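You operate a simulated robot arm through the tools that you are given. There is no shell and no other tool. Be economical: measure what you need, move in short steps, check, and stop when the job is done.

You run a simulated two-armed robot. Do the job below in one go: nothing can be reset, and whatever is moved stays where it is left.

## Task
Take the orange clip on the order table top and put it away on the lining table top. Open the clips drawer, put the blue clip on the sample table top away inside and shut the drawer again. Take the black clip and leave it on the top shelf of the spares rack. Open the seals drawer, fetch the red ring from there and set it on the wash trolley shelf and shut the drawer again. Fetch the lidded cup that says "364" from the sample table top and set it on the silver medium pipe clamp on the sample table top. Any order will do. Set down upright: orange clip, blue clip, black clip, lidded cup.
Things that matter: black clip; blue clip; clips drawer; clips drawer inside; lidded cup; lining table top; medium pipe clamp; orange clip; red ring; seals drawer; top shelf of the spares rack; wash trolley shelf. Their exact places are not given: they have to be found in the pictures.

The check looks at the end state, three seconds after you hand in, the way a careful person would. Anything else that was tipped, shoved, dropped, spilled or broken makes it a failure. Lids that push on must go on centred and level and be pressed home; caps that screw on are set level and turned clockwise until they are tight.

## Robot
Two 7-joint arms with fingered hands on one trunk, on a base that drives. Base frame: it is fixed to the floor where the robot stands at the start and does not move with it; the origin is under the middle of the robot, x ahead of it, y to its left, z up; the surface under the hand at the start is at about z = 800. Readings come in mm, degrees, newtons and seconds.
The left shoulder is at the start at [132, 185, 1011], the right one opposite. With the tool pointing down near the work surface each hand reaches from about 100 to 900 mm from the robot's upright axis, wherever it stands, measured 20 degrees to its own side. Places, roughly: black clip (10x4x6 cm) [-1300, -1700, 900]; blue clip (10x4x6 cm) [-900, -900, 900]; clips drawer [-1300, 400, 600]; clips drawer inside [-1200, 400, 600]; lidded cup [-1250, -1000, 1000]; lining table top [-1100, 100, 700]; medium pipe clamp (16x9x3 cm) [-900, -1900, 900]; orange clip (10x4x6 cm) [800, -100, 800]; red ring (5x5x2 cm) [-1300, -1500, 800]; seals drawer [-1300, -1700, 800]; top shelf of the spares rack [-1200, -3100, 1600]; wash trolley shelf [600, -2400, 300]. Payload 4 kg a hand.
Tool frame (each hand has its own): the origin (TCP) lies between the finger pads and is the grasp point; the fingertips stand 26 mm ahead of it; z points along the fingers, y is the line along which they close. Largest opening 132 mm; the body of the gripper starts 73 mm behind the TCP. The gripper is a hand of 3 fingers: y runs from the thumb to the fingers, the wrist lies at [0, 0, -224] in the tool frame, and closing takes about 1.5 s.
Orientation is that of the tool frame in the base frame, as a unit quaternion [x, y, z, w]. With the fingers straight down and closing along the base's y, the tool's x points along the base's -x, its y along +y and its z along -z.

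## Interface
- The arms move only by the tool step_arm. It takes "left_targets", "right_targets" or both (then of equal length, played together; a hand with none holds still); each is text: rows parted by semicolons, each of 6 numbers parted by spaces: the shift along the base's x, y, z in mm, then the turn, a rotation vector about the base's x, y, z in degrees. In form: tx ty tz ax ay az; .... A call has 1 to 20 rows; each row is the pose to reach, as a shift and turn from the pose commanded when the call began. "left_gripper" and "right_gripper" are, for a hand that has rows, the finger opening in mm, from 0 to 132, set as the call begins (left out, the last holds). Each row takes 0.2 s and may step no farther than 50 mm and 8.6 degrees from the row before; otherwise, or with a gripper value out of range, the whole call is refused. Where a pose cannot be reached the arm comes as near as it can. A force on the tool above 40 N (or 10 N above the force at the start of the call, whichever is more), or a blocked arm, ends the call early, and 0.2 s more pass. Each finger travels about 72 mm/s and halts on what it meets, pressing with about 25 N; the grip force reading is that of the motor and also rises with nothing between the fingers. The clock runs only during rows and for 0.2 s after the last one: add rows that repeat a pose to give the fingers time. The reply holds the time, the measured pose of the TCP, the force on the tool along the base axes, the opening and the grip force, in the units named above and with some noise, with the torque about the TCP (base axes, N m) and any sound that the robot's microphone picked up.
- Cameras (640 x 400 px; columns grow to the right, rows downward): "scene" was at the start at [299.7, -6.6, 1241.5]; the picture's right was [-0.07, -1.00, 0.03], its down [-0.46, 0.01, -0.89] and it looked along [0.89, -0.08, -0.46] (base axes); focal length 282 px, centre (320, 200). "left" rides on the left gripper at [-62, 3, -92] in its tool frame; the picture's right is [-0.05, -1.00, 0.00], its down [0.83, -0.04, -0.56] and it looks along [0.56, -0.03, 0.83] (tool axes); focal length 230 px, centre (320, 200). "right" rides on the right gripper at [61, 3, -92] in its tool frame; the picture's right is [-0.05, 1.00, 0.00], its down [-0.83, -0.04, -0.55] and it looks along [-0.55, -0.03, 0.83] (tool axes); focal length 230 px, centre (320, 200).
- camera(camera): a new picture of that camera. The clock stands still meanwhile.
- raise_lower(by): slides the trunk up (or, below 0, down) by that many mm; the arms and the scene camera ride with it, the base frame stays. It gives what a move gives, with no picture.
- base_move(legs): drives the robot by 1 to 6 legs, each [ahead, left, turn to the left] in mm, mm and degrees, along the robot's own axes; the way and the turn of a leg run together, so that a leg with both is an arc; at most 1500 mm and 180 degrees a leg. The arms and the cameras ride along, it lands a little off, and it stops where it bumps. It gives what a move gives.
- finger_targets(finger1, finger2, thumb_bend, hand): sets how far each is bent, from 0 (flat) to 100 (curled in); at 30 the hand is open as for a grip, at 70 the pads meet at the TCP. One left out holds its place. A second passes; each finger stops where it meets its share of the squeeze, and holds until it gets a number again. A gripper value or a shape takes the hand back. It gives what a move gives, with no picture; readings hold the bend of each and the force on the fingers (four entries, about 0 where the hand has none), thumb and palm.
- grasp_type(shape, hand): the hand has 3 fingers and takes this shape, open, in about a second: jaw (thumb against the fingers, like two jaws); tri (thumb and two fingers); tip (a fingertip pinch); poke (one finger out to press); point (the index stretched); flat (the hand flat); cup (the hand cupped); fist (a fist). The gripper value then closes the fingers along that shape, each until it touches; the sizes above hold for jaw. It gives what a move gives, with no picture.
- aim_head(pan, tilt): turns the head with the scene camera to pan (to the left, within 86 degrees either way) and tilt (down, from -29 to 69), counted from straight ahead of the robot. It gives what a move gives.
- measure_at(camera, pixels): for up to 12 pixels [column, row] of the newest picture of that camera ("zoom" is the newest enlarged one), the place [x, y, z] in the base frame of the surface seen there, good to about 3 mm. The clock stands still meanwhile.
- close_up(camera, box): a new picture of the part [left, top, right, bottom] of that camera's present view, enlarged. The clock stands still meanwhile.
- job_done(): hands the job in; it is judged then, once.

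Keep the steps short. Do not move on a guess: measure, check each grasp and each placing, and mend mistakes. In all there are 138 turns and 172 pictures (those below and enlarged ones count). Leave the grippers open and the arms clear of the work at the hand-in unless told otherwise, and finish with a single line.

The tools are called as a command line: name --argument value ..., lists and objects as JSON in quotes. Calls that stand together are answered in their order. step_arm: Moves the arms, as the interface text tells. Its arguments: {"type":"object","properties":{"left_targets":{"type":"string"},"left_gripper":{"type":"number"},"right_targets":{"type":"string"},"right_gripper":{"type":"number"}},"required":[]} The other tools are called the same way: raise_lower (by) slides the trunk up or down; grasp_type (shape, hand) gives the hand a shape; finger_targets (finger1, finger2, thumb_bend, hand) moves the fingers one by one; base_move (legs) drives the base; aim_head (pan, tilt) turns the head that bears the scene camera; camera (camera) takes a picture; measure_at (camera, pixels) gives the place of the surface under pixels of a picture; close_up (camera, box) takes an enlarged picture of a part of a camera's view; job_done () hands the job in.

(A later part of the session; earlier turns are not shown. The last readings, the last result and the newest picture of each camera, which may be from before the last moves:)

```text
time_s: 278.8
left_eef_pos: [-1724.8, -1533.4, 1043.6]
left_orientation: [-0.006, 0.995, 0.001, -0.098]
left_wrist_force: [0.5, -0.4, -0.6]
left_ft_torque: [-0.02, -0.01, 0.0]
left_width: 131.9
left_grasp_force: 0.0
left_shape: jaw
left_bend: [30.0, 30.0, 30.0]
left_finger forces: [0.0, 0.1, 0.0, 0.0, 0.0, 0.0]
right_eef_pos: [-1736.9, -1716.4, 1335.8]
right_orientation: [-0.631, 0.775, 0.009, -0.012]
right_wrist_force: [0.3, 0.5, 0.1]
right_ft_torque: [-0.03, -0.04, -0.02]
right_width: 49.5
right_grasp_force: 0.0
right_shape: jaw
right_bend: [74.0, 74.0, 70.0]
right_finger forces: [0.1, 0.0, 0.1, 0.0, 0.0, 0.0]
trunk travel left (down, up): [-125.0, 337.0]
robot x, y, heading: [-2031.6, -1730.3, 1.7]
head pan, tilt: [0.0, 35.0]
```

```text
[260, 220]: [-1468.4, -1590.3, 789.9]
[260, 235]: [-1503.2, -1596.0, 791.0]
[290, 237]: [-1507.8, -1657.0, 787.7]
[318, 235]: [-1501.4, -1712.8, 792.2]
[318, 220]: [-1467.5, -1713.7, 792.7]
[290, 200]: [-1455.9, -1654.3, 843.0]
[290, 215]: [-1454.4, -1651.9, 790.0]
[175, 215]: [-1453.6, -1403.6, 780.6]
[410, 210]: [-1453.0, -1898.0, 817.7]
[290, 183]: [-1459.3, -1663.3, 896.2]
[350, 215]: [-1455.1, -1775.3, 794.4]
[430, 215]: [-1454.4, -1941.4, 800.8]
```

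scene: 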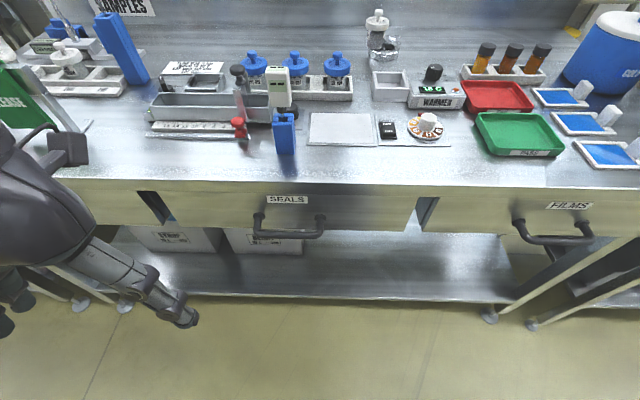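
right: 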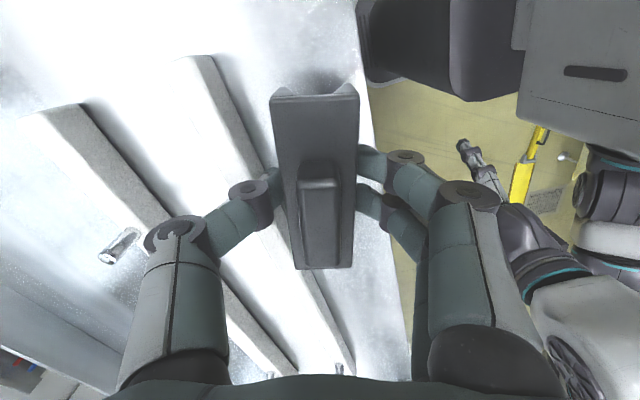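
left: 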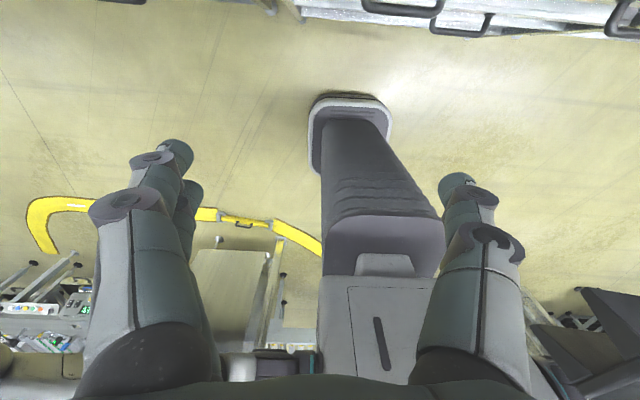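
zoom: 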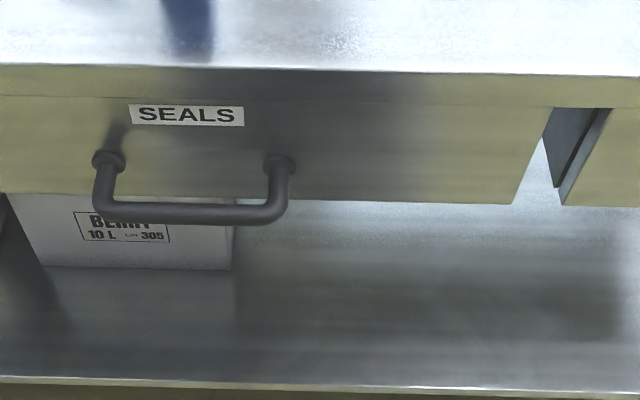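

Handle bar: along y from -1596 to -1713 at x≈-1500, z≈789, drawer front x -1454. I'll hook it from above with the right fingers (hand tilted 15 degrees so its body clears the table edge). First I'll shift the base left 200 mm.

base_move --legs '[[0, 200, -1.7]]'

step_arm --right_targets "10 -10 -10 0 0 -8; 20 -20 -20 0 0 -16; 30 -30 -30 0 0 -24; 40 -40 -40 0 0 -32; 50 -50 -60 0 0 -40; 60 -60 -80 0 0 -48; 70 -70 -100 0 0 -56; 80 -80 -120 0 0 -64; 90 -90 -150 0 0 -72; 90 -100 -180 0 0 -76.6; 90 -110 -220 0 0 -76.6" --right_gripper 45

```text
time_s: 280.4
left_eef_pos: [-1722.0, -1338.6, 1042.6]
left_orientation: [0.008, 0.995, 0.002, -0.097]
left_wrist_force: [1.0, 0.2, -0.5]
left_ft_torque: [-0.02, 0.01, -0.02]
left_width: 131.8
left_grasp_force: 0.1
left_shape: jaw
left_bend: [30.0, 30.0, 30.0]
left_finger forces: [0.0, 0.0, 0.0, 0.0, 0.1, 0.1]
right_eef_pos: [-1738.5, -1522.9, 1336.5]
right_orientation: [-0.619, 0.785, 0.009, -0.013]
right_wrist_force: [-0.7, 0.5, -0.3]
right_ft_torque: [-0.03, -0.02, -0.03]
right_width: 49.7
right_grasp_force: 0.1
right_shape: jaw
right_bend: [74.0, 74.0, 70.0]
right_finger forces: [0.0, 0.0, 0.0, 0.1, 0.0, 0.0]
trunk travel left (down, up): [-125.0, 337.0]
robot x, y, heading: [-2032.1, -1528.7, -0.1]
head pan, tilt: [0.0, 35.0]
```

```text
time_s: 282.8
left_eef_pos: [-1720.6, -1338.9, 1042.1]
left_orientation: [0.008, 0.995, 0.003, -0.098]
left_wrist_force: [-0.3, -0.4, 0.1]
left_ft_torque: [0.02, 0.02, 0.0]
left_width: 132.0
left_grasp_force: 0.1
left_shape: jaw
left_bend: [30.0, 30.0, 30.0]
left_finger forces: [0.0, 0.0, 0.0, 0.1, 0.1, 0.1]
right_eef_pos: [-1648.0, -1633.6, 1113.1]
right_orientation: [0.002, 1.0, 0.014, -0.005]
right_wrist_force: [0.7, -0.9, 0.1]
right_ft_torque: [-0.02, -0.03, 0.01]
right_width: 45.1
right_grasp_force: 0.0
right_shape: jaw
right_bend: [74.0, 74.0, 70.0]
right_finger forces: [0.0, 0.1, 0.1, 0.0, 0.0, 0.1]
trunk travel left (down, up): [-125.0, 337.0]
robot x, y, heading: [-2026.4, -1527.3, 0.1]
head pan, tilt: [0.0, 35.0]
```

I'll level and tilt the hand to 15 degrees and come to the start of the hooking line at (-1512,-1655,920).

step_arm --right_targets "20 -4 -30 -0.3 -3 0; 40 -8 -60 -0.6 -6 0; 60 -12 -90 -0.9 -9 0; 85 -16 -125 -1.2 -12 0; 112 -19 -160 -1.6 -15.6 0; 136 -21 -193 -1.6 -15.6 0; 136 -21 -193 -1.6 -15.6 0"

camera --camera "right"

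camera --camera "scene"

```text
time_s: 284.4
left_eef_pos: [-1721.4, -1338.7, 1042.3]
left_orientation: [0.008, 0.995, 0.003, -0.097]
left_wrist_force: [-0.2, 0.3, -0.2]
left_ft_torque: [0.03, 0.0, -0.01]
left_width: 131.9
left_grasp_force: 0.1
left_shape: jaw
left_bend: [30.0, 30.0, 30.0]
left_finger forces: [0.0, 0.0, 0.0, 0.0, 0.1, 0.0]
right_eef_pos: [-1513.6, -1653.5, 922.0]
right_orientation: [-0.001, 0.991, 0.0, 0.133]
right_wrist_force: [0.4, 0.3, -0.1]
right_ft_torque: [-0.02, 0.02, -0.03]
right_width: 45.3
right_grasp_force: 0.1
right_shape: jaw
right_bend: [74.0, 74.0, 70.0]
right_finger forces: [0.0, 0.0, 0.0, 0.0, 0.0, 0.0]
trunk travel left (down, up): [-125.0, 337.0]
robot x, y, heading: [-2035.2, -1531.3, -0.3]
head pan, tilt: [0.0, 35.0]
```

```text
59 pictures are left
```

right: 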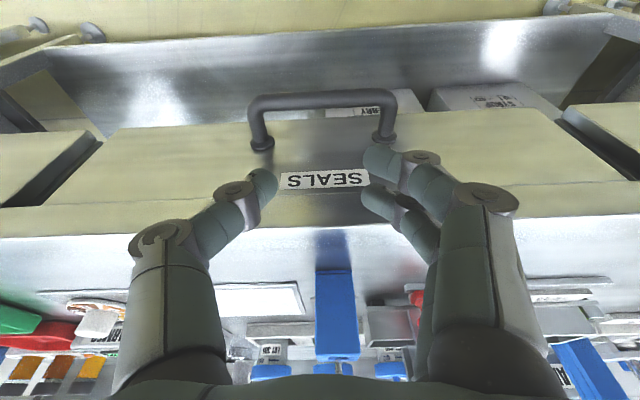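

```text
58 pictures are left
```

scene: 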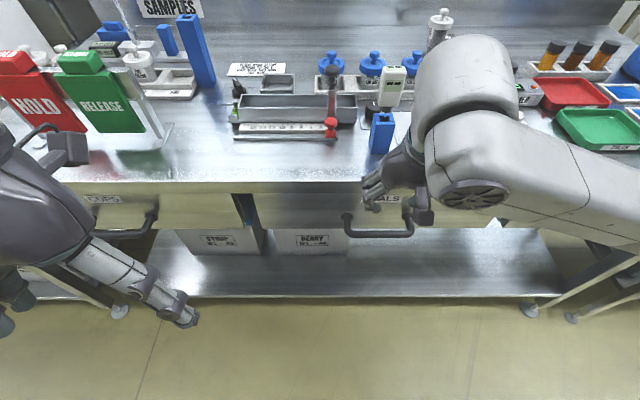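

The handle is straight below. I'll slide down along the tool axis so the fingertips go behind the bar.

step_arm --right_targets "10 -2 -38 0 0 0; 20 -2 -75 0 0 0; 28 -2 -103 0 0 0; 35 -2 -128 0 0 0; 35 -2 -128 0 0 0"

camera --camera "right"

```text
time_s: 285.6
left_eef_pos: [-1722.7, -1338.2, 1042.9]
left_orientation: [0.008, 0.995, 0.002, -0.096]
left_wrist_force: [0.2, 0.5, 1.2]
left_ft_torque: [0.01, 0.0, 0.02]
left_width: 131.9
left_grasp_force: 0.1
left_shape: jaw
left_bend: [30.0, 30.0, 30.0]
left_finger forces: [0.0, 0.0, 0.1, 0.0, 0.0, 0.0]
right_eef_pos: [-1476.9, -1655.9, 797.9]
right_orientation: [-0.001, 0.991, 0.002, 0.135]
right_wrist_force: [6.5, -1.0, 21.1]
right_ft_torque: [0.81, 0.26, -0.29]
right_width: 45.4
right_grasp_force: 0.0
right_shape: jaw
right_bend: [75.0, 74.0, 70.0]
right_finger forces: [18.9, 6.1, 0.0, 0.1, 0.0, 0.0]
trunk travel left (down, up): [-125.0, 337.0]
robot x, y, heading: [-2033.0, -1527.1, 0.1]
head pan, tilt: [0.0, 35.0]
```

```text
57 pictures are left
```

right: 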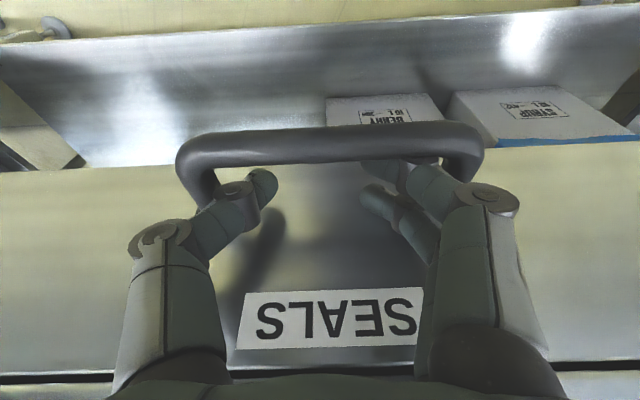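

One of the two fingers rests on top of the bar (19 N), since the two fingers sit side by side. I'll lift 60 mm, curl the two fingers out of the way, and hook with the thumb alone.

step_arm --right_targets "-6 0 25 0 0 0; -18 0 70 0 0 0; -18 0 70 0 0 0"

finger_targets --hand "right" --finger1 100 --finger2 100 --thumb_bend 50

camera --camera "right"

```text
time_s: 286.4
left_eef_pos: [-1720.9, -1340.0, 1042.5]
left_orientation: [0.007, 0.995, 0.002, -0.097]
left_wrist_force: [-0.4, -0.4, 0.4]
left_ft_torque: [0.0, 0.01, -0.01]
left_width: 131.9
left_grasp_force: 0.0
left_shape: jaw
left_bend: [30.0, 30.0, 30.0]
left_finger forces: [0.0, 0.1, 0.1, 0.0, 0.1, 0.0]
right_eef_pos: [-1493.9, -1655.6, 865.2]
right_orientation: [-0.001, 0.991, 0.0, 0.131]
right_wrist_force: [0.1, 0.9, 0.7]
right_ft_torque: [0.04, 0.03, -0.01]
right_width: 45.4
right_grasp_force: 0.1
right_shape: jaw
right_bend: [73.0, 73.0, 70.0]
right_finger forces: [0.0, 0.0, 0.0, 0.0, 0.1, 0.0]
trunk travel left (down, up): [-125.0, 337.0]
robot x, y, heading: [-2031.6, -1528.4, -0.2]
head pan, tilt: [0.0, 35.0]
```

```text
time_s: 287.4
left_eef_pos: [-1721.3, -1338.7, 1042.4]
left_orientation: [0.008, 0.995, 0.003, -0.097]
left_wrist_force: [-0.1, 0.4, -0.7]
left_ft_torque: [0.0, 0.01, -0.01]
left_width: 132.0
left_grasp_force: 0.1
left_shape: jaw
left_bend: [30.0, 30.0, 30.0]
left_finger forces: [0.1, 0.1, 0.0, 0.1, 0.0, 0.0]
right_eef_pos: [-1493.3, -1656.3, 864.6]
right_orientation: [0.0, 0.991, 0.0, 0.131]
right_wrist_force: [0.7, 0.6, 0.3]
right_ft_torque: [-0.01, 0.01, -0.04]
right_width: 44.3
right_grasp_force: 0.1
right_shape: fingers
right_bend: [100.0, 100.0, 50.0]
right_finger forces: [0.0, 0.0, 0.0, 0.0, 0.0, 0.1]
trunk travel left (down, up): [-125.0, 337.0]
robot x, y, heading: [-2033.8, -1528.1, -0.3]
head pan, tilt: [0.0, 35.0]
```

```text
56 pictures are left
```

right: 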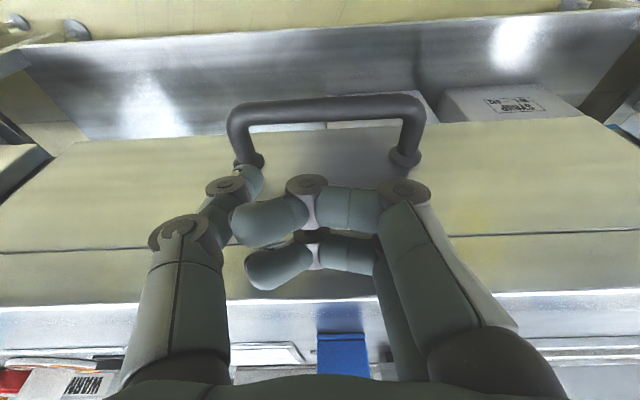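

The thumb alone hangs down now. I'll slide down behind the bar, 20 mm toward the bar's middle.

step_arm --right_targets "2 20 0 0 0 0; 9 20 -28 0 0 0; 16 20 -52 0 0 0; 19 20 -68 0 0 0; 19 20 -68 0 0 0"

camera --camera "right"

```text
time_s: 288.6
left_eef_pos: [-1722.4, -1338.3, 1042.1]
left_orientation: [0.007, 0.995, 0.002, -0.097]
left_wrist_force: [-0.5, -0.2, 0.0]
left_ft_torque: [0.03, -0.03, -0.01]
left_width: 132.3
left_grasp_force: 0.2
left_shape: jaw
left_bend: [30.0, 30.0, 30.0]
left_finger forces: [0.0, 0.0, 0.0, 0.1, 0.0, 0.0]
right_eef_pos: [-1476.7, -1636.0, 797.9]
right_orientation: [-0.001, 0.991, 0.0, 0.132]
right_wrist_force: [-0.3, 0.2, -0.4]
right_ft_torque: [-0.02, 0.01, -0.03]
right_width: 44.0
right_grasp_force: 0.0
right_shape: fingers
right_bend: [100.0, 100.0, 50.0]
right_finger forces: [0.0, 0.0, 0.0, 0.0, 0.0, 0.0]
trunk travel left (down, up): [-125.0, 337.0]
robot x, y, heading: [-2033.3, -1523.4, -0.2]
head pan, tilt: [0.0, 35.0]
```

```text
55 pictures are left
```

right: 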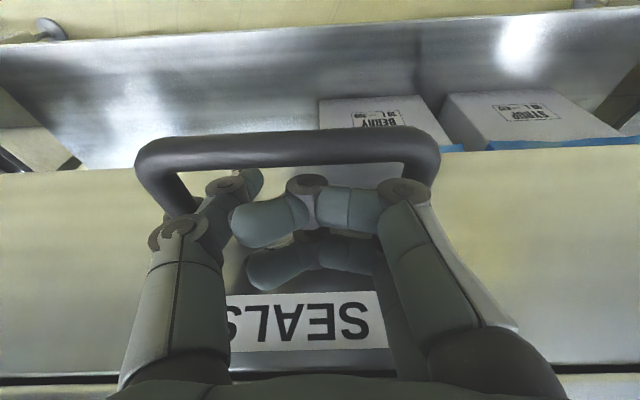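

The thumb is behind the bar with no contact. I'll pull toward me.

step_arm --right_targets "-15 0 0 0 0 0; -30 0 0 0 0 0; -50 0 0 0 0 0; -70 0 0 0 0 0; -90 0 0 0 0 0; -110 0 0 0 0 0; -130 0 0 0 0 0; -150 0 0 0 0 0; -170 0 0 0 0 0; -190 0 0 0 0 0; -210 0 0 0 0 0; -230 0 0 0 0 0; -250 0 0 0 0 0"

camera --camera "scene"

```text
time_s: 290.8
left_eef_pos: [-1721.8, -1339.4, 1041.5]
left_orientation: [0.009, 0.995, 0.004, -0.096]
left_wrist_force: [0.6, -0.3, 1.3]
left_ft_torque: [-0.03, 0.04, 0.01]
left_width: 131.6
left_grasp_force: 0.0
left_shape: jaw
left_bend: [30.0, 30.0, 30.0]
left_finger forces: [0.0, 0.1, 0.0, 0.1, 0.1, 0.0]
right_eef_pos: [-1619.3, -1608.8, 778.5]
right_orientation: [0.001, 0.99, 0.004, 0.14]
right_wrist_force: [-0.8, -4.3, 24.9]
right_ft_torque: [0.06, 0.49, 0.17]
right_width: 54.2
right_grasp_force: 11.9
right_shape: fingers
right_bend: [100.0, 100.0, 50.0]
right_finger forces: [25.0, 0.0, 0.0, 0.0, 0.0, 0.1]
right hand out of reach, approached as far as the arm can: row 7, 8, 9, 10, 11
trunk travel left (down, up): [-125.0, 337.0]
robot x, y, heading: [-2032.8, -1527.3, -0.3]
head pan, tilt: [0.0, 35.0]
stopped in row 11 (right hand): the force on the tool passed its limit at 43 N (the readings are from after the stop); the commanded pose is now the measured one
```

```text
54 pictures are left
```

scene: 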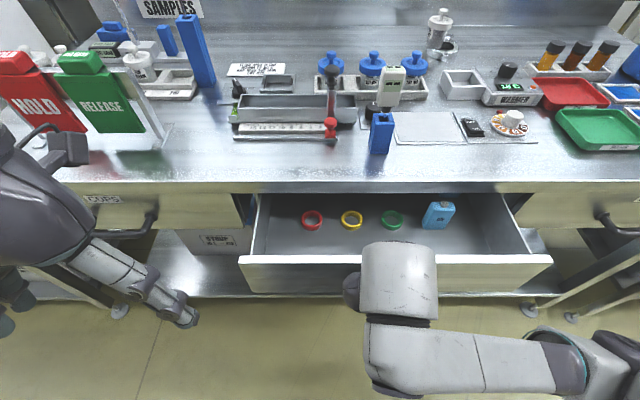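

The drawer is open and the red ring shows at (312,218). I'll measure the ring and the drawer.

measure_at --camera "scene" --pixels '[[312, 211], [302, 219], [322, 219], [312, 228], [312, 219], [312, 240], [312, 257], [280, 225], [351, 212], [257, 230], [312, 192], [440, 215]]'

close_up --camera "scene" --box '[235, 180, 475, 310]'

```text
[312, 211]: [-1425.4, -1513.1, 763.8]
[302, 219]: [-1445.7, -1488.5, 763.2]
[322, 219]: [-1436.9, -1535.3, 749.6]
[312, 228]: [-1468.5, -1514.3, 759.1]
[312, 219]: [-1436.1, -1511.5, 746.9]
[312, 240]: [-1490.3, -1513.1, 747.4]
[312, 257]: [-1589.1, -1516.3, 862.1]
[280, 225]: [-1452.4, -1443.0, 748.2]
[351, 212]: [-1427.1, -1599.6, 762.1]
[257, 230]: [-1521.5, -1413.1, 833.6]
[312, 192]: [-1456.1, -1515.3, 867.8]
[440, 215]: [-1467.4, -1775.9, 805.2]
```

```text
2.67 times, centred on (355, 245) of scene
```

zoom: 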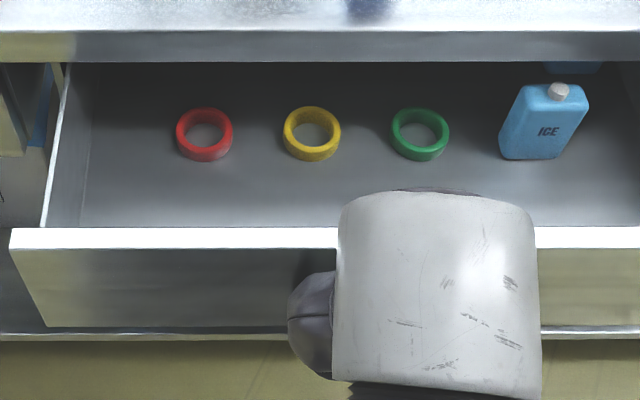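

The ring is at (-1447,-1512,z 747–763), still under the table edge. I'll pull the drawer 130 mm more by driving back with the thumb still hooked.

base_move --legs '[[-130, 0, 0]]'

camera --camera "scene"

measure_at --camera "scene" --pixels '[[310, 225], [310, 240], [318, 220], [312, 250], [280, 250], [320, 195]]'

```text
time_s: 291.6
left_eef_pos: [-1730.8, -1338.9, 1041.4]
left_orientation: [0.009, 0.995, 0.003, -0.098]
left_wrist_force: [-0.2, -0.4, 0.8]
left_ft_torque: [-0.02, -0.04, -0.01]
left_width: 131.8
left_grasp_force: 0.0
left_shape: jaw
left_bend: [30.0, 30.0, 30.0]
left_finger forces: [0.1, 0.0, 0.1, 0.0, 0.1, 0.1]
right_eef_pos: [-1623.2, -1608.2, 783.6]
right_orientation: [0.003, 0.989, 0.007, 0.148]
right_wrist_force: [-0.2, -0.7, 0.0]
right_ft_torque: [-0.01, 0.03, -0.02]
right_width: 45.2
right_grasp_force: 0.6
right_shape: fingers
right_bend: [100.0, 100.0, 50.0]
right_finger forces: [0.9, 0.0, 0.0, 0.0, 0.1, 0.0]
trunk travel left (down, up): [-125.0, 337.0]
robot x, y, heading: [-2040.4, -1531.0, -0.2]
head pan, tilt: [0.0, 35.0]
stopped in leg 1: the force on the tool passed its limit at 45 N (the readings are from after the stop); the commanded pose is now the measured one
```

```text
52 pictures are left
```

scene: 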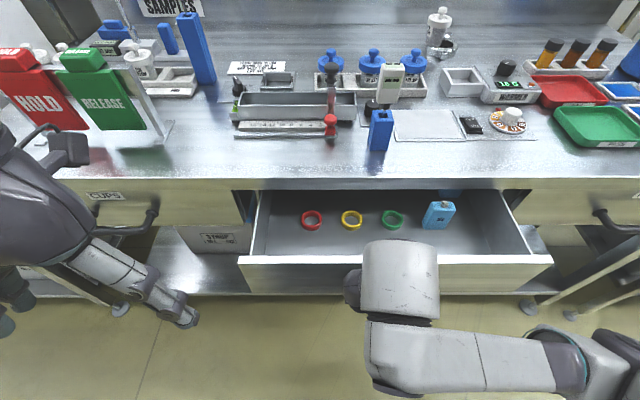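

```text
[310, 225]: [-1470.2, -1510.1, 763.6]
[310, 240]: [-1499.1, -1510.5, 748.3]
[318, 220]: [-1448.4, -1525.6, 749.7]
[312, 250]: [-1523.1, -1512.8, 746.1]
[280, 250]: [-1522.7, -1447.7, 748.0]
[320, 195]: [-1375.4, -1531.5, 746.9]
```

Stopped at 45 N after a few mm. I'll look at how the hand sits on the bar.

camera --camera "right"

```text
51 pictures are left
```

right: 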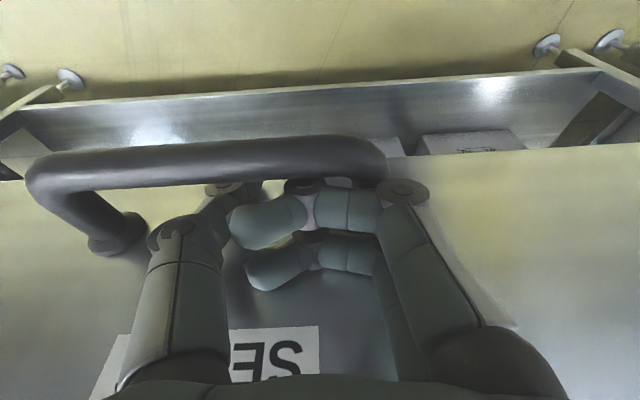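

The hand drifted against the handle's left post. I'll shift it 25 mm to the right and up 12 mm, then pull again by driving back.

step_arm --right_targets "4 -12 6 0 0 0; 6 -25 14 0 0 0; 6 -25 14 0 0 0"

base_move --legs '[[-60, 0, 0]]'

base_move --legs '[[-70, 0, 0]]'

camera --camera "scene"

measure_at --camera "scene" --pixels '[[310, 225], [310, 240], [318, 220], [312, 250], [312, 260], [312, 270]]'

```text
time_s: 292.4
left_eef_pos: [-1730.2, -1339.8, 1042.4]
left_orientation: [0.009, 0.995, 0.002, -0.098]
left_wrist_force: [1.4, 0.2, 0.7]
left_ft_torque: [-0.01, -0.02, 0.01]
left_width: 132.1
left_grasp_force: 0.1
left_shape: jaw
left_bend: [30.0, 30.0, 30.0]
left_finger forces: [0.1, 0.0, 0.0, 0.0, 0.0, 0.0]
right_eef_pos: [-1603.5, -1626.3, 789.4]
right_orientation: [0.003, 0.989, 0.007, 0.146]
right_wrist_force: [-0.8, 0.8, 0.2]
right_ft_torque: [-0.03, 0.0, -0.02]
right_width: 44.6
right_grasp_force: 0.4
right_shape: fingers
right_bend: [100.0, 100.0, 50.0]
right_finger forces: [0.1, 0.1, 0.0, 0.0, 0.1, 0.0]
right hand out of reach, approached as far as the arm can: row 1, 2, 3
trunk travel left (down, up): [-125.0, 337.0]
robot x, y, heading: [-2040.1, -1528.8, -0.1]
head pan, tilt: [0.0, 35.0]
```

```text
time_s: 293.3
left_eef_pos: [-1790.8, -1339.2, 1042.3]
left_orientation: [0.009, 0.995, 0.002, -0.097]
left_wrist_force: [0.2, -0.6, 0.1]
left_ft_torque: [-0.03, -0.02, -0.02]
left_width: 132.0
left_grasp_force: 0.0
left_shape: jaw
left_bend: [30.0, 30.0, 30.0]
left_finger forces: [0.0, 0.0, 0.1, 0.0, 0.0, 0.0]
right_eef_pos: [-1666.0, -1625.1, 789.0]
right_orientation: [0.003, 0.989, 0.007, 0.146]
right_wrist_force: [-1.0, -1.0, 0.1]
right_ft_torque: [0.02, 0.01, -0.02]
right_width: 44.8
right_grasp_force: 0.0
right_shape: fingers
right_bend: [100.0, 100.0, 50.0]
right_finger forces: [0.0, 0.0, 0.0, 0.0, 0.1, 0.0]
trunk travel left (down, up): [-125.0, 337.0]
robot x, y, heading: [-2099.6, -1525.0, -0.3]
head pan, tilt: [0.0, 35.0]
```

```text
time_s: 294.4
left_eef_pos: [-1861.4, -1338.4, 1042.4]
left_orientation: [0.009, 0.995, 0.002, -0.096]
left_wrist_force: [0.6, -0.2, -0.4]
left_ft_torque: [0.04, -0.01, -0.01]
left_width: 131.9
left_grasp_force: 0.0
left_shape: jaw
left_bend: [30.0, 30.0, 30.0]
left_finger forces: [0.0, 0.0, 0.0, 0.0, 0.0, 0.1]
right_eef_pos: [-1737.4, -1625.4, 790.0]
right_orientation: [0.003, 0.989, 0.007, 0.146]
right_wrist_force: [-0.3, 0.1, 0.1]
right_ft_torque: [-0.03, 0.02, 0.02]
right_width: 44.9
right_grasp_force: 0.1
right_shape: fingers
right_bend: [100.0, 100.0, 50.0]
right_finger forces: [0.0, 0.0, 0.0, 0.0, 0.0, 0.0]
trunk travel left (down, up): [-125.0, 337.0]
robot x, y, heading: [-2170.0, -1526.4, -0.2]
head pan, tilt: [0.0, 35.0]
```

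```text
50 pictures are left
```

scene: 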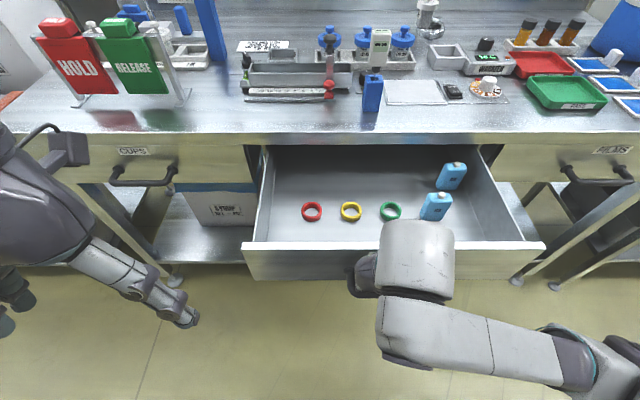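

```text
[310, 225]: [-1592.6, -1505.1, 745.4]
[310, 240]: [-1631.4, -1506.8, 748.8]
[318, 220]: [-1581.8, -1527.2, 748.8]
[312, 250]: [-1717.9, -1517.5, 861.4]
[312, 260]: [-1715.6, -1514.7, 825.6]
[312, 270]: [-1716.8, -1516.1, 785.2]
```

The drawer is out about 260 mm and the ring is clear of the table edge. I'll unhook along the tool axis and rise.

step_arm --right_targets "8 0 0 0 0 0; 2 0 22 0 0 0; -6 0 50 0 0 0; -16 0 85 0 0 0; -16 0 125 0 0 0; -6 0 165 0 0 0; 10 0 205 0 0 0; 10 0 205 0 0 0"

grasp_type --hand "right" --shape "jaw"

close_up --camera "scene" --box '[240, 140, 480, 290]'

measure_at --camera "scene" --pixels '[[303, 212], [322, 211], [312, 204], [312, 220], [312, 212], [342, 212], [312, 245], [280, 145], [312, 258]]'

```text
time_s: 296.1
left_eef_pos: [-1859.0, -1336.8, 1040.4]
left_orientation: [0.009, 0.995, 0.002, -0.098]
left_wrist_force: [0.1, 0.3, 0.5]
left_ft_torque: [-0.01, 0.04, 0.0]
left_width: 131.6
left_grasp_force: 0.0
left_shape: jaw
left_bend: [30.0, 30.0, 30.0]
left_finger forces: [0.0, 0.0, 0.0, 0.0, 0.0, 0.0]
right_eef_pos: [-1724.9, -1624.6, 995.8]
right_orientation: [0.004, 0.989, 0.008, 0.144]
right_wrist_force: [-0.2, 1.3, 0.7]
right_ft_torque: [0.0, -0.01, 0.05]
right_width: 45.0
right_grasp_force: 0.1
right_shape: fingers
right_bend: [100.0, 100.0, 50.0]
right_finger forces: [0.0, 0.0, 0.0, 0.0, 0.1, 0.0]
right hand out of reach, approached as far as the arm can: row 2, 3, 4, 5, 6
trunk travel left (down, up): [-125.0, 337.0]
robot x, y, heading: [-2170.8, -1526.2, -0.2]
head pan, tilt: [0.0, 35.0]
```

```text
time_s: 297.1
left_eef_pos: [-1860.6, -1339.0, 1041.7]
left_orientation: [0.009, 0.995, 0.003, -0.098]
left_wrist_force: [0.5, -0.4, -0.5]
left_ft_torque: [0.0, -0.01, 0.01]
left_width: 131.7
left_grasp_force: 0.1
left_shape: jaw
left_bend: [30.0, 30.0, 30.0]
left_finger forces: [0.0, 0.0, 0.1, 0.0, 0.1, 0.0]
right_eef_pos: [-1724.9, -1624.8, 996.3]
right_orientation: [0.003, 0.989, 0.007, 0.146]
right_wrist_force: [0.0, 0.3, -0.4]
right_ft_torque: [-0.02, -0.03, -0.03]
right_width: 131.9
right_grasp_force: 0.0
right_shape: jaw
right_bend: [30.0, 30.0, 30.0]
right_finger forces: [0.0, 0.0, 0.0, 0.1, 0.0, 0.1]
trunk travel left (down, up): [-125.0, 337.0]
robot x, y, heading: [-2172.7, -1523.5, -0.2]
head pan, tilt: [0.0, 35.0]
```

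```text
2.67 times, centred on (360, 215) of scene
```

zoom: 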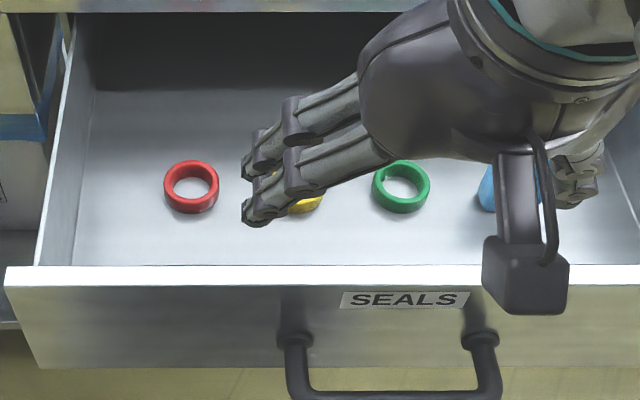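

```text
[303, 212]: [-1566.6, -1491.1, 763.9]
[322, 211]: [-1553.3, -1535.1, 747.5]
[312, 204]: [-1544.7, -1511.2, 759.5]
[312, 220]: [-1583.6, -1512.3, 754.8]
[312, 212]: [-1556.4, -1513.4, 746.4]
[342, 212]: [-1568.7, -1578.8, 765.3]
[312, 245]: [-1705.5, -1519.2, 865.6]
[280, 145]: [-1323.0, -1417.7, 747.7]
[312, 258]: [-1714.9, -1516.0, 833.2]
```

Ring centre (-1563,-1512), outer 48 mm, floor z 747. I'll make the hand vertical, set the opening to 78 mm, and come above it.

step_arm --right_targets "27 19 0 -0.1 2.8 0; 54 38 0 -0.2 5.6 0; 81 57 0 -0.3 8.4 0; 108 76 -15 -0.4 11.2 0; 135 95 -40 -0.6 14 0; 162 113 -70 -0.7 16.8 0; 162 113 -105 -0.7 16.8 0; 162 113 -135 -0.7 16.8 0; 162 113 -135 -0.7 16.8 0" --right_gripper 78

camera --camera "right"

```text
time_s: 299.1
left_eef_pos: [-1861.7, -1337.6, 1041.9]
left_orientation: [0.009, 0.995, 0.003, -0.098]
left_wrist_force: [0.2, 0.3, 0.3]
left_ft_torque: [0.0, 0.01, 0.0]
left_width: 131.9
left_grasp_force: 0.0
left_shape: jaw
left_bend: [30.0, 30.0, 30.0]
left_finger forces: [0.0, 0.0, 0.0, 0.0, 0.1, 0.1]
right_eef_pos: [-1564.6, -1513.1, 858.2]
right_orientation: [0.004, 1.0, 0.001, 0.001]
right_wrist_force: [0.0, -0.4, -1.1]
right_ft_torque: [0.0, -0.02, 0.01]
right_width: 78.3
right_grasp_force: 0.0
right_shape: jaw
right_bend: [71.0, 71.0, 70.0]
right_finger forces: [0.0, 0.1, 0.1, 0.0, 0.0, 0.0]
trunk travel left (down, up): [-125.0, 337.0]
robot x, y, heading: [-2173.2, -1529.0, -0.3]
head pan, tilt: [0.0, 35.0]
```

```text
48 pictures are left
```

right: 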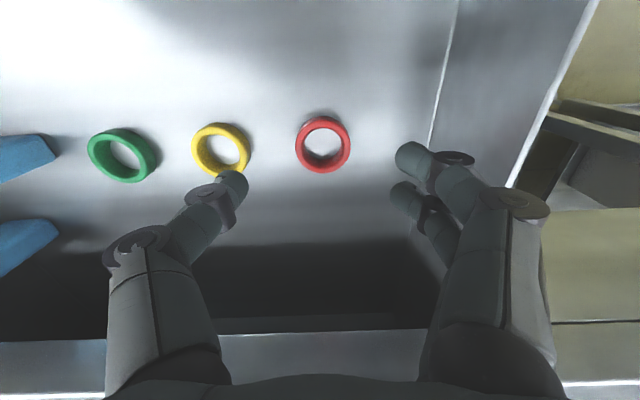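

measure_at --camera "right" --pixels '[[300, 147], [347, 145], [322, 122], [324, 168], [245, 150]]'

```text
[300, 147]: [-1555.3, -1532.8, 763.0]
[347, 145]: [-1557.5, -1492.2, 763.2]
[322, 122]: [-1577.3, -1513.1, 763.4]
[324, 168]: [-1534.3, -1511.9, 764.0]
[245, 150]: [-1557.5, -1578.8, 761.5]
```

Ring centre is (-1556,-1512). I'll shift 8 mm, lower to z≈775 and close.

step_arm --right_targets "8 1 -30 0 0 0; 8 1 -60 0 0 0; 8 1 -76 0 0 0; 8 1 -83 0 0 0; 8 1 -83 0 0 0" --right_gripper 74

step_arm --right_targets "0 0 0 0 0 0; 0 0 0 0 0 0; 0 0 0 0 0 0; 0 0 0 0 0 0; 0 0 0 0 0 0; 0 0 0 0 0 0" --right_gripper 30

camera --camera "right"

```text
time_s: 300.2
left_eef_pos: [-1861.3, -1337.9, 1041.6]
left_orientation: [0.009, 0.995, 0.001, -0.098]
left_wrist_force: [-0.1, 0.3, -0.4]
left_ft_torque: [0.01, 0.02, -0.01]
left_width: 131.9
left_grasp_force: 0.1
left_shape: jaw
left_bend: [30.0, 30.0, 30.0]
left_finger forces: [0.1, 0.1, 0.0, 0.0, 0.0, 0.0]
right_eef_pos: [-1555.8, -1512.2, 776.7]
right_orientation: [0.004, 1.0, 0.001, 0.0]
right_wrist_force: [0.2, 0.1, 0.4]
right_ft_torque: [-0.01, -0.02, 0.0]
right_width: 75.0
right_grasp_force: 0.1
right_shape: jaw
right_bend: [72.0, 72.0, 70.0]
right_finger forces: [0.0, 0.0, 0.0, 0.1, 0.0, 0.0]
trunk travel left (down, up): [-125.0, 337.0]
robot x, y, heading: [-2167.9, -1528.2, -0.2]
head pan, tilt: [0.0, 35.0]
```

```text
time_s: 301.6
left_eef_pos: [-1861.0, -1339.4, 1041.3]
left_orientation: [0.009, 0.995, 0.003, -0.098]
left_wrist_force: [0.4, -0.1, -0.5]
left_ft_torque: [0.0, 0.01, 0.02]
left_width: 131.7
left_grasp_force: 0.2
left_shape: jaw
left_bend: [30.0, 30.0, 30.0]
left_finger forces: [0.0, 0.1, 0.1, 0.1, 0.0, 0.0]
right_eef_pos: [-1555.9, -1510.7, 777.6]
right_orientation: [0.004, 1.0, 0.001, 0.0]
right_wrist_force: [0.5, 0.6, 1.2]
right_ft_torque: [0.02, 0.05, -0.01]
right_width: 26.0
right_grasp_force: 25.5
right_shape: jaw
right_bend: [72.0, 74.0, 71.0]
right_finger forces: [13.4, 13.4, 0.1, 0.0, 21.5, 0.0]
trunk travel left (down, up): [-125.0, 337.0]
robot x, y, heading: [-2171.3, -1526.1, -0.3]
head pan, tilt: [0.0, 35.0]
```

```text
47 pictures are left
```

right: 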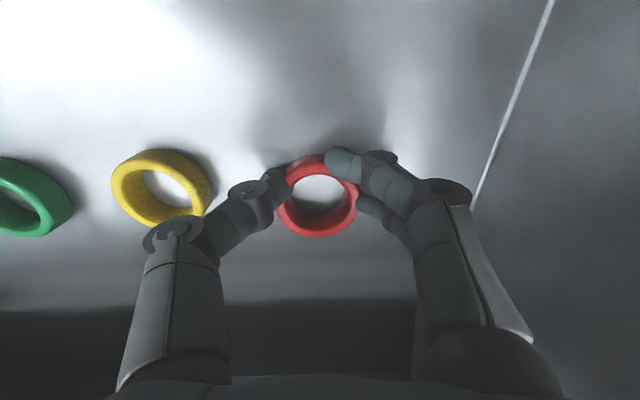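

The ring is held. I'll lift it out and to the right, and strafe so that the left hand can push the drawer shut.

step_arm --right_targets "0 0 40 0 0 0; 0 0 85 0 0 0; 0 0 130 0 0 0; 0 -10 175 0 0 0; 0 -20 220 0 0 0; -25 -40 255 0 0 0; -60 -65 275 0 0 0; -95 -90 285 0 0 0; -130 -110 290 0 0 0; -165 -125 290 0 0 0; -200 -140 290 0 0 0"

base_move --legs '[[0, -150, 0.2]]'

step_arm --left_targets "20 -10 -30 0 -7 0; 40 -20 -60 0 -14 0; 60 -30 -90 0 -21 0; 80 -40 -120 0 -28 0; 95 -50 -160 0 -36 0; 100 -55 -200 0 -36 0; 100 -55 -200 0 -36 0" --left_gripper 0

camera --camera "scene"

```text
time_s: 304.1
left_eef_pos: [-1861.3, -1339.6, 1042.2]
left_orientation: [0.009, 0.995, 0.003, -0.097]
left_wrist_force: [-0.1, -0.9, -0.2]
left_ft_torque: [0.03, -0.01, 0.0]
left_width: 132.0
left_grasp_force: 0.1
left_shape: jaw
left_bend: [30.0, 30.0, 30.0]
left_finger forces: [0.0, 0.0, 0.0, 0.0, 0.0, 0.0]
right_eef_pos: [-1756.5, -1650.7, 1068.1]
right_orientation: [0.003, 1.0, 0.001, 0.001]
right_wrist_force: [-0.1, 0.0, -0.1]
right_ft_torque: [-0.02, 0.01, 0.01]
right_width: 26.1
right_grasp_force: 24.8
right_shape: jaw
right_bend: [72.0, 74.0, 71.0]
right_finger forces: [12.1, 13.4, 0.0, 0.0, 20.9, 0.0]
trunk travel left (down, up): [-125.0, 337.0]
robot x, y, heading: [-2172.8, -1525.1, -0.2]
head pan, tilt: [0.0, 35.0]
```

```text
time_s: 305.4
left_eef_pos: [-1860.7, -1486.5, 1041.3]
left_orientation: [0.01, 0.995, 0.003, -0.098]
left_wrist_force: [-0.7, 0.2, 0.6]
left_ft_torque: [0.05, -0.01, -0.02]
left_width: 131.8
left_grasp_force: 0.0
left_shape: jaw
left_bend: [30.0, 30.0, 30.0]
left_finger forces: [0.1, 0.0, 0.0, 0.0, 0.0, 0.0]
right_eef_pos: [-1756.3, -1799.7, 1068.4]
right_orientation: [0.004, 1.0, 0.001, 0.001]
right_wrist_force: [0.4, 0.4, 0.2]
right_ft_torque: [0.03, 0.0, 0.04]
right_width: 25.8
right_grasp_force: 25.1
right_shape: jaw
right_bend: [72.0, 74.0, 71.0]
right_finger forces: [12.2, 13.3, 0.0, 0.0, 21.0, 0.1]
trunk travel left (down, up): [-125.0, 337.0]
robot x, y, heading: [-2171.5, -1675.2, -0.1]
head pan, tilt: [0.0, 35.0]
```

```text
time_s: 307.0
left_eef_pos: [-1655.2, -1485.7, 916.7]
left_orientation: [0.026, 0.983, -0.002, 0.183]
left_wrist_force: [0.6, -0.7, 1.1]
left_ft_torque: [0.01, 0.02, 0.01]
left_width: 0.0
left_grasp_force: 24.7
left_shape: jaw
left_bend: [64.0, 64.0, 66.0]
left_finger forces: [0.0, 0.0, 0.0, 0.0, 0.1, 0.0]
left hand out of reach, approached as far as the arm can: row 1, 2, 3, 4, 5, 6, 7
right_eef_pos: [-1755.9, -1799.3, 1068.8]
right_orientation: [0.003, 1.0, 0.002, 0.001]
right_wrist_force: [0.1, -0.2, -0.7]
right_ft_torque: [0.02, -0.03, 0.01]
right_width: 25.9
right_grasp_force: 24.9
right_shape: jaw
right_bend: [72.0, 74.0, 71.0]
right_finger forces: [12.1, 13.4, 0.1, 0.1, 21.1, 0.0]
trunk travel left (down, up): [-125.0, 337.0]
robot x, y, heading: [-2170.7, -1673.2, -0.4]
head pan, tilt: [0.0, 35.0]
```

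```text
46 pictures are left
```

scene: 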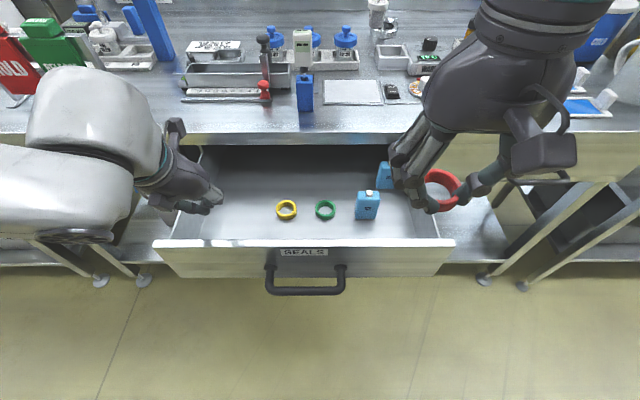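

The left hand can't come that near the body. I'll back the base 115 mm instead, so the hand is in front of the drawer front, then lower it.

base_move --legs '[[-120, -40, 0]]'

step_arm --left_targets "0 -10 -25 0 -1 0; 0 -20 -50 0 -2 0; 0 -30 -77 0 -3 0; 0 -30 -77 0 -3 0"

camera --camera "scene"

```text
time_s: 308.3
left_eef_pos: [-1772.3, -1526.9, 915.5]
left_orientation: [0.027, 0.983, -0.002, 0.182]
left_wrist_force: [0.3, 0.0, -0.3]
left_ft_torque: [-0.03, -0.02, 0.02]
left_width: 0.0
left_grasp_force: 25.2
left_shape: jaw
left_bend: [64.0, 64.0, 66.0]
left_finger forces: [0.0, 0.1, 0.0, 0.0, 0.0, 0.0]
right_eef_pos: [-1875.4, -1839.1, 1067.5]
right_orientation: [0.004, 1.0, 0.001, 0.001]
right_wrist_force: [0.2, -0.2, -0.5]
right_ft_torque: [0.0, 0.0, 0.0]
right_width: 25.9
right_grasp_force: 25.3
right_shape: jaw
right_bend: [72.0, 74.0, 71.0]
right_finger forces: [12.1, 13.4, 0.1, 0.0, 21.0, 0.0]
trunk travel left (down, up): [-125.0, 337.0]
robot x, y, heading: [-2291.9, -1717.6, -0.3]
head pan, tilt: [0.0, 35.0]
```

```text
time_s: 309.5
left_eef_pos: [-1733.6, -1556.1, 925.8]
left_orientation: [0.025, 0.952, 0.0, 0.305]
left_wrist_force: [-0.2, 0.5, -0.3]
left_ft_torque: [0.0, -0.02, 0.0]
left_width: 0.3
left_grasp_force: 25.0
left_shape: jaw
left_bend: [64.0, 64.0, 66.0]
left_finger forces: [0.0, 0.1, 0.0, 0.0, 0.1, 0.0]
left hand out of reach, approached as far as the arm can: row 1, 2
right_eef_pos: [-1874.7, -1838.3, 1066.7]
right_orientation: [0.005, 1.0, 0.001, -0.001]
right_wrist_force: [0.5, -0.1, -1.0]
right_ft_torque: [-0.02, 0.03, 0.06]
right_width: 25.9
right_grasp_force: 25.5
right_shape: jaw
right_bend: [72.0, 74.0, 71.0]
right_finger forces: [12.1, 13.4, 0.0, 0.0, 20.9, 0.0]
trunk travel left (down, up): [-125.0, 337.0]
robot x, y, heading: [-2294.6, -1715.3, -0.3]
head pan, tilt: [0.0, 35.0]
stopped in row 4 (left hand): the arm was blocked; the commanded pose is now the measured one
```

```text
45 pictures are left
```

scene: 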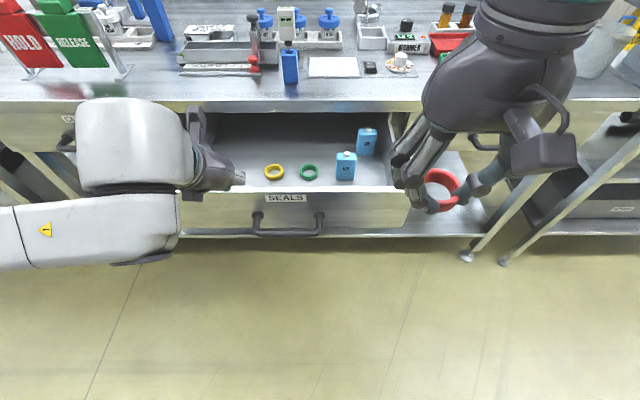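

The left arm is cramped, but the hand's pose is usable. I'll back 45 mm, lower the trunk 95 mm, so the closed fingertips face the drawer front at z≈810, then drive forward to push it shut.

base_move --legs '[[-50, 0, 0.3]]'

raise_lower --by -95

camera --camera "scene"

```text
time_s: 310.4
left_eef_pos: [-1784.6, -1553.1, 925.2]
left_orientation: [0.023, 0.953, 0.002, 0.304]
left_wrist_force: [-0.7, -0.1, 0.0]
left_ft_torque: [0.01, 0.01, 0.0]
left_width: 0.0
left_grasp_force: 25.2
left_shape: jaw
left_bend: [64.0, 64.0, 66.0]
left_finger forces: [0.0, 0.1, 0.1, 0.1, 0.0, 0.0]
right_eef_pos: [-1923.6, -1836.2, 1068.3]
right_orientation: [0.002, 1.0, 0.0, -0.001]
right_wrist_force: [-0.4, 0.2, 0.3]
right_ft_torque: [0.03, -0.01, -0.02]
right_width: 25.9
right_grasp_force: 25.6
right_shape: jaw
right_bend: [72.0, 74.0, 71.0]
right_finger forces: [12.1, 13.5, 0.0, 0.0, 21.0, 0.0]
trunk travel left (down, up): [-125.0, 337.0]
robot x, y, heading: [-2339.8, -1717.0, 0.1]
head pan, tilt: [0.0, 35.0]
```

```text
time_s: 311.7
left_eef_pos: [-1771.2, -1552.6, 757.6]
left_orientation: [0.022, 0.969, 0.001, 0.246]
left_wrist_force: [-0.7, 0.3, 0.3]
left_ft_torque: [0.03, 0.01, -0.05]
left_width: 0.0
left_grasp_force: 24.5
left_shape: jaw
left_bend: [64.0, 64.0, 66.0]
left_finger forces: [0.0, 0.1, 0.0, 0.0, 0.0, 0.0]
right_eef_pos: [-1925.8, -1836.0, 974.7]
right_orientation: [0.001, 1.0, 0.001, 0.002]
right_wrist_force: [-0.1, -0.3, -0.3]
right_ft_torque: [0.03, -0.03, 0.0]
right_width: 26.4
right_grasp_force: 24.4
right_shape: jaw
right_bend: [72.0, 74.0, 71.0]
right_finger forces: [11.9, 13.5, 0.1, 0.0, 21.0, 0.1]
trunk travel left (down, up): [-30.0, 432.0]
robot x, y, heading: [-2343.3, -1713.9, -0.1]
head pan, tilt: [0.0, 35.0]
```

```text
44 pictures are left
```

scene: 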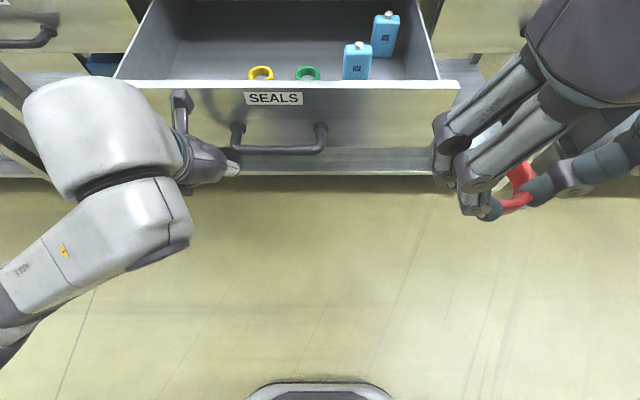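

The hand came lower than expected (z 758). I'll raise it 55 mm.

step_arm --left_targets "0 6 18 0 0 0; 0 12 36 0 0 0; 0 12 58 0 0 0; 0 12 58 0 0 0"

camera --camera "scene"

```text
time_s: 312.7
left_eef_pos: [-1761.6, -1538.6, 814.0]
left_orientation: [0.022, 0.97, 0.001, 0.243]
left_wrist_force: [0.5, 0.2, 0.4]
left_ft_torque: [0.01, 0.01, -0.01]
left_width: 0.0
left_grasp_force: 25.1
left_shape: jaw
left_bend: [64.0, 64.0, 66.0]
left_finger forces: [0.0, 0.1, 0.0, 0.1, 0.0, 0.1]
left hand out of reach, approached as far as the arm can: row 1, 2, 3, 4
right_eef_pos: [-1922.6, -1837.0, 973.3]
right_orientation: [0.001, 1.0, 0.0, -0.001]
right_wrist_force: [0.4, 0.5, 0.0]
right_ft_torque: [-0.01, -0.02, -0.05]
right_width: 25.9
right_grasp_force: 24.8
right_shape: jaw
right_bend: [72.0, 74.0, 71.0]
right_finger forces: [11.9, 13.4, 0.1, 0.1, 21.0, 0.1]
trunk travel left (down, up): [-30.0, 432.0]
robot x, y, heading: [-2342.7, -1717.2, -0.0]
head pan, tilt: [0.0, 35.0]
```

```text
43 pictures are left
```

scene: 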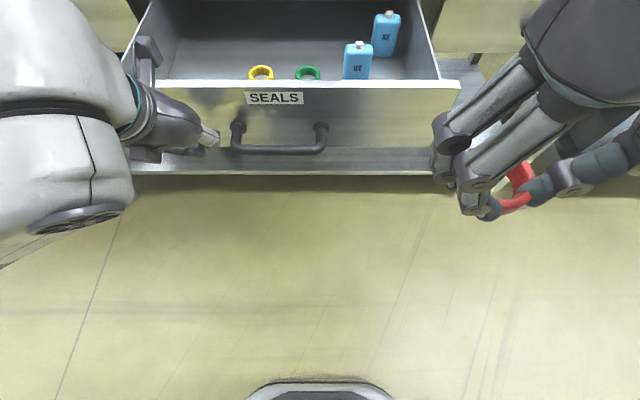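

The fingertips face the drawer front. I'll drive forward 290 mm to push it shut.

base_move --legs '[[150, 0, 0], [140, 0, 0]]'

camera --camera "scene"

measure_at --camera "scene" --pixels '[[280, 215], [350, 215], [350, 200], [400, 215], [300, 205], [380, 225], [450, 215]]'

```text
time_s: 315.1
left_eef_pos: [-1478.2, -1538.9, 810.4]
left_orientation: [0.024, 0.971, 0.004, 0.238]
left_wrist_force: [-0.3, -0.4, -0.3]
left_ft_torque: [-0.04, -0.02, -0.04]
left_width: 0.1
left_grasp_force: 25.8
left_shape: jaw
left_bend: [67.0, 65.0, 67.0]
left_finger forces: [0.0, 0.0, 0.0, 0.0, 0.0, 0.0]
right_eef_pos: [-1635.6, -1836.1, 973.7]
right_orientation: [-0.001, 1.0, 0.001, 0.0]
right_wrist_force: [0.3, 0.6, -0.2]
right_ft_torque: [-0.04, -0.02, 0.05]
right_width: 26.0
right_grasp_force: 24.8
right_shape: jaw
right_bend: [72.0, 74.0, 71.0]
right_finger forces: [11.9, 13.4, 0.1, 0.0, 21.0, 0.0]
trunk travel left (down, up): [-30.0, 432.0]
robot x, y, heading: [-2054.5, -1716.6, 0.1]
head pan, tilt: [0.0, 35.0]
stopped in leg 2: the force on the tool passed its limit at 47 N (the readings are from after the stop); the commanded pose is now the measured one
```

```text
42 pictures are left
```

scene: 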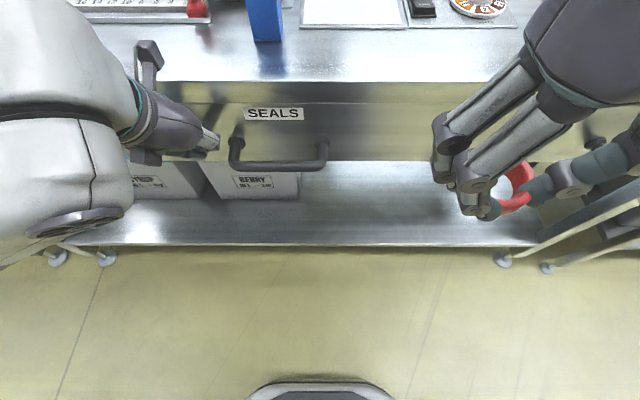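

```text
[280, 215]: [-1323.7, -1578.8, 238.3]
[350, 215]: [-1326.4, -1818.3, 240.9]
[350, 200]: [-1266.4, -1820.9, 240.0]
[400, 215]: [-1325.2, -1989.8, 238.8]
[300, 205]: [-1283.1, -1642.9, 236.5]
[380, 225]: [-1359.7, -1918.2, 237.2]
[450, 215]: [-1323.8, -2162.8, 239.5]
```

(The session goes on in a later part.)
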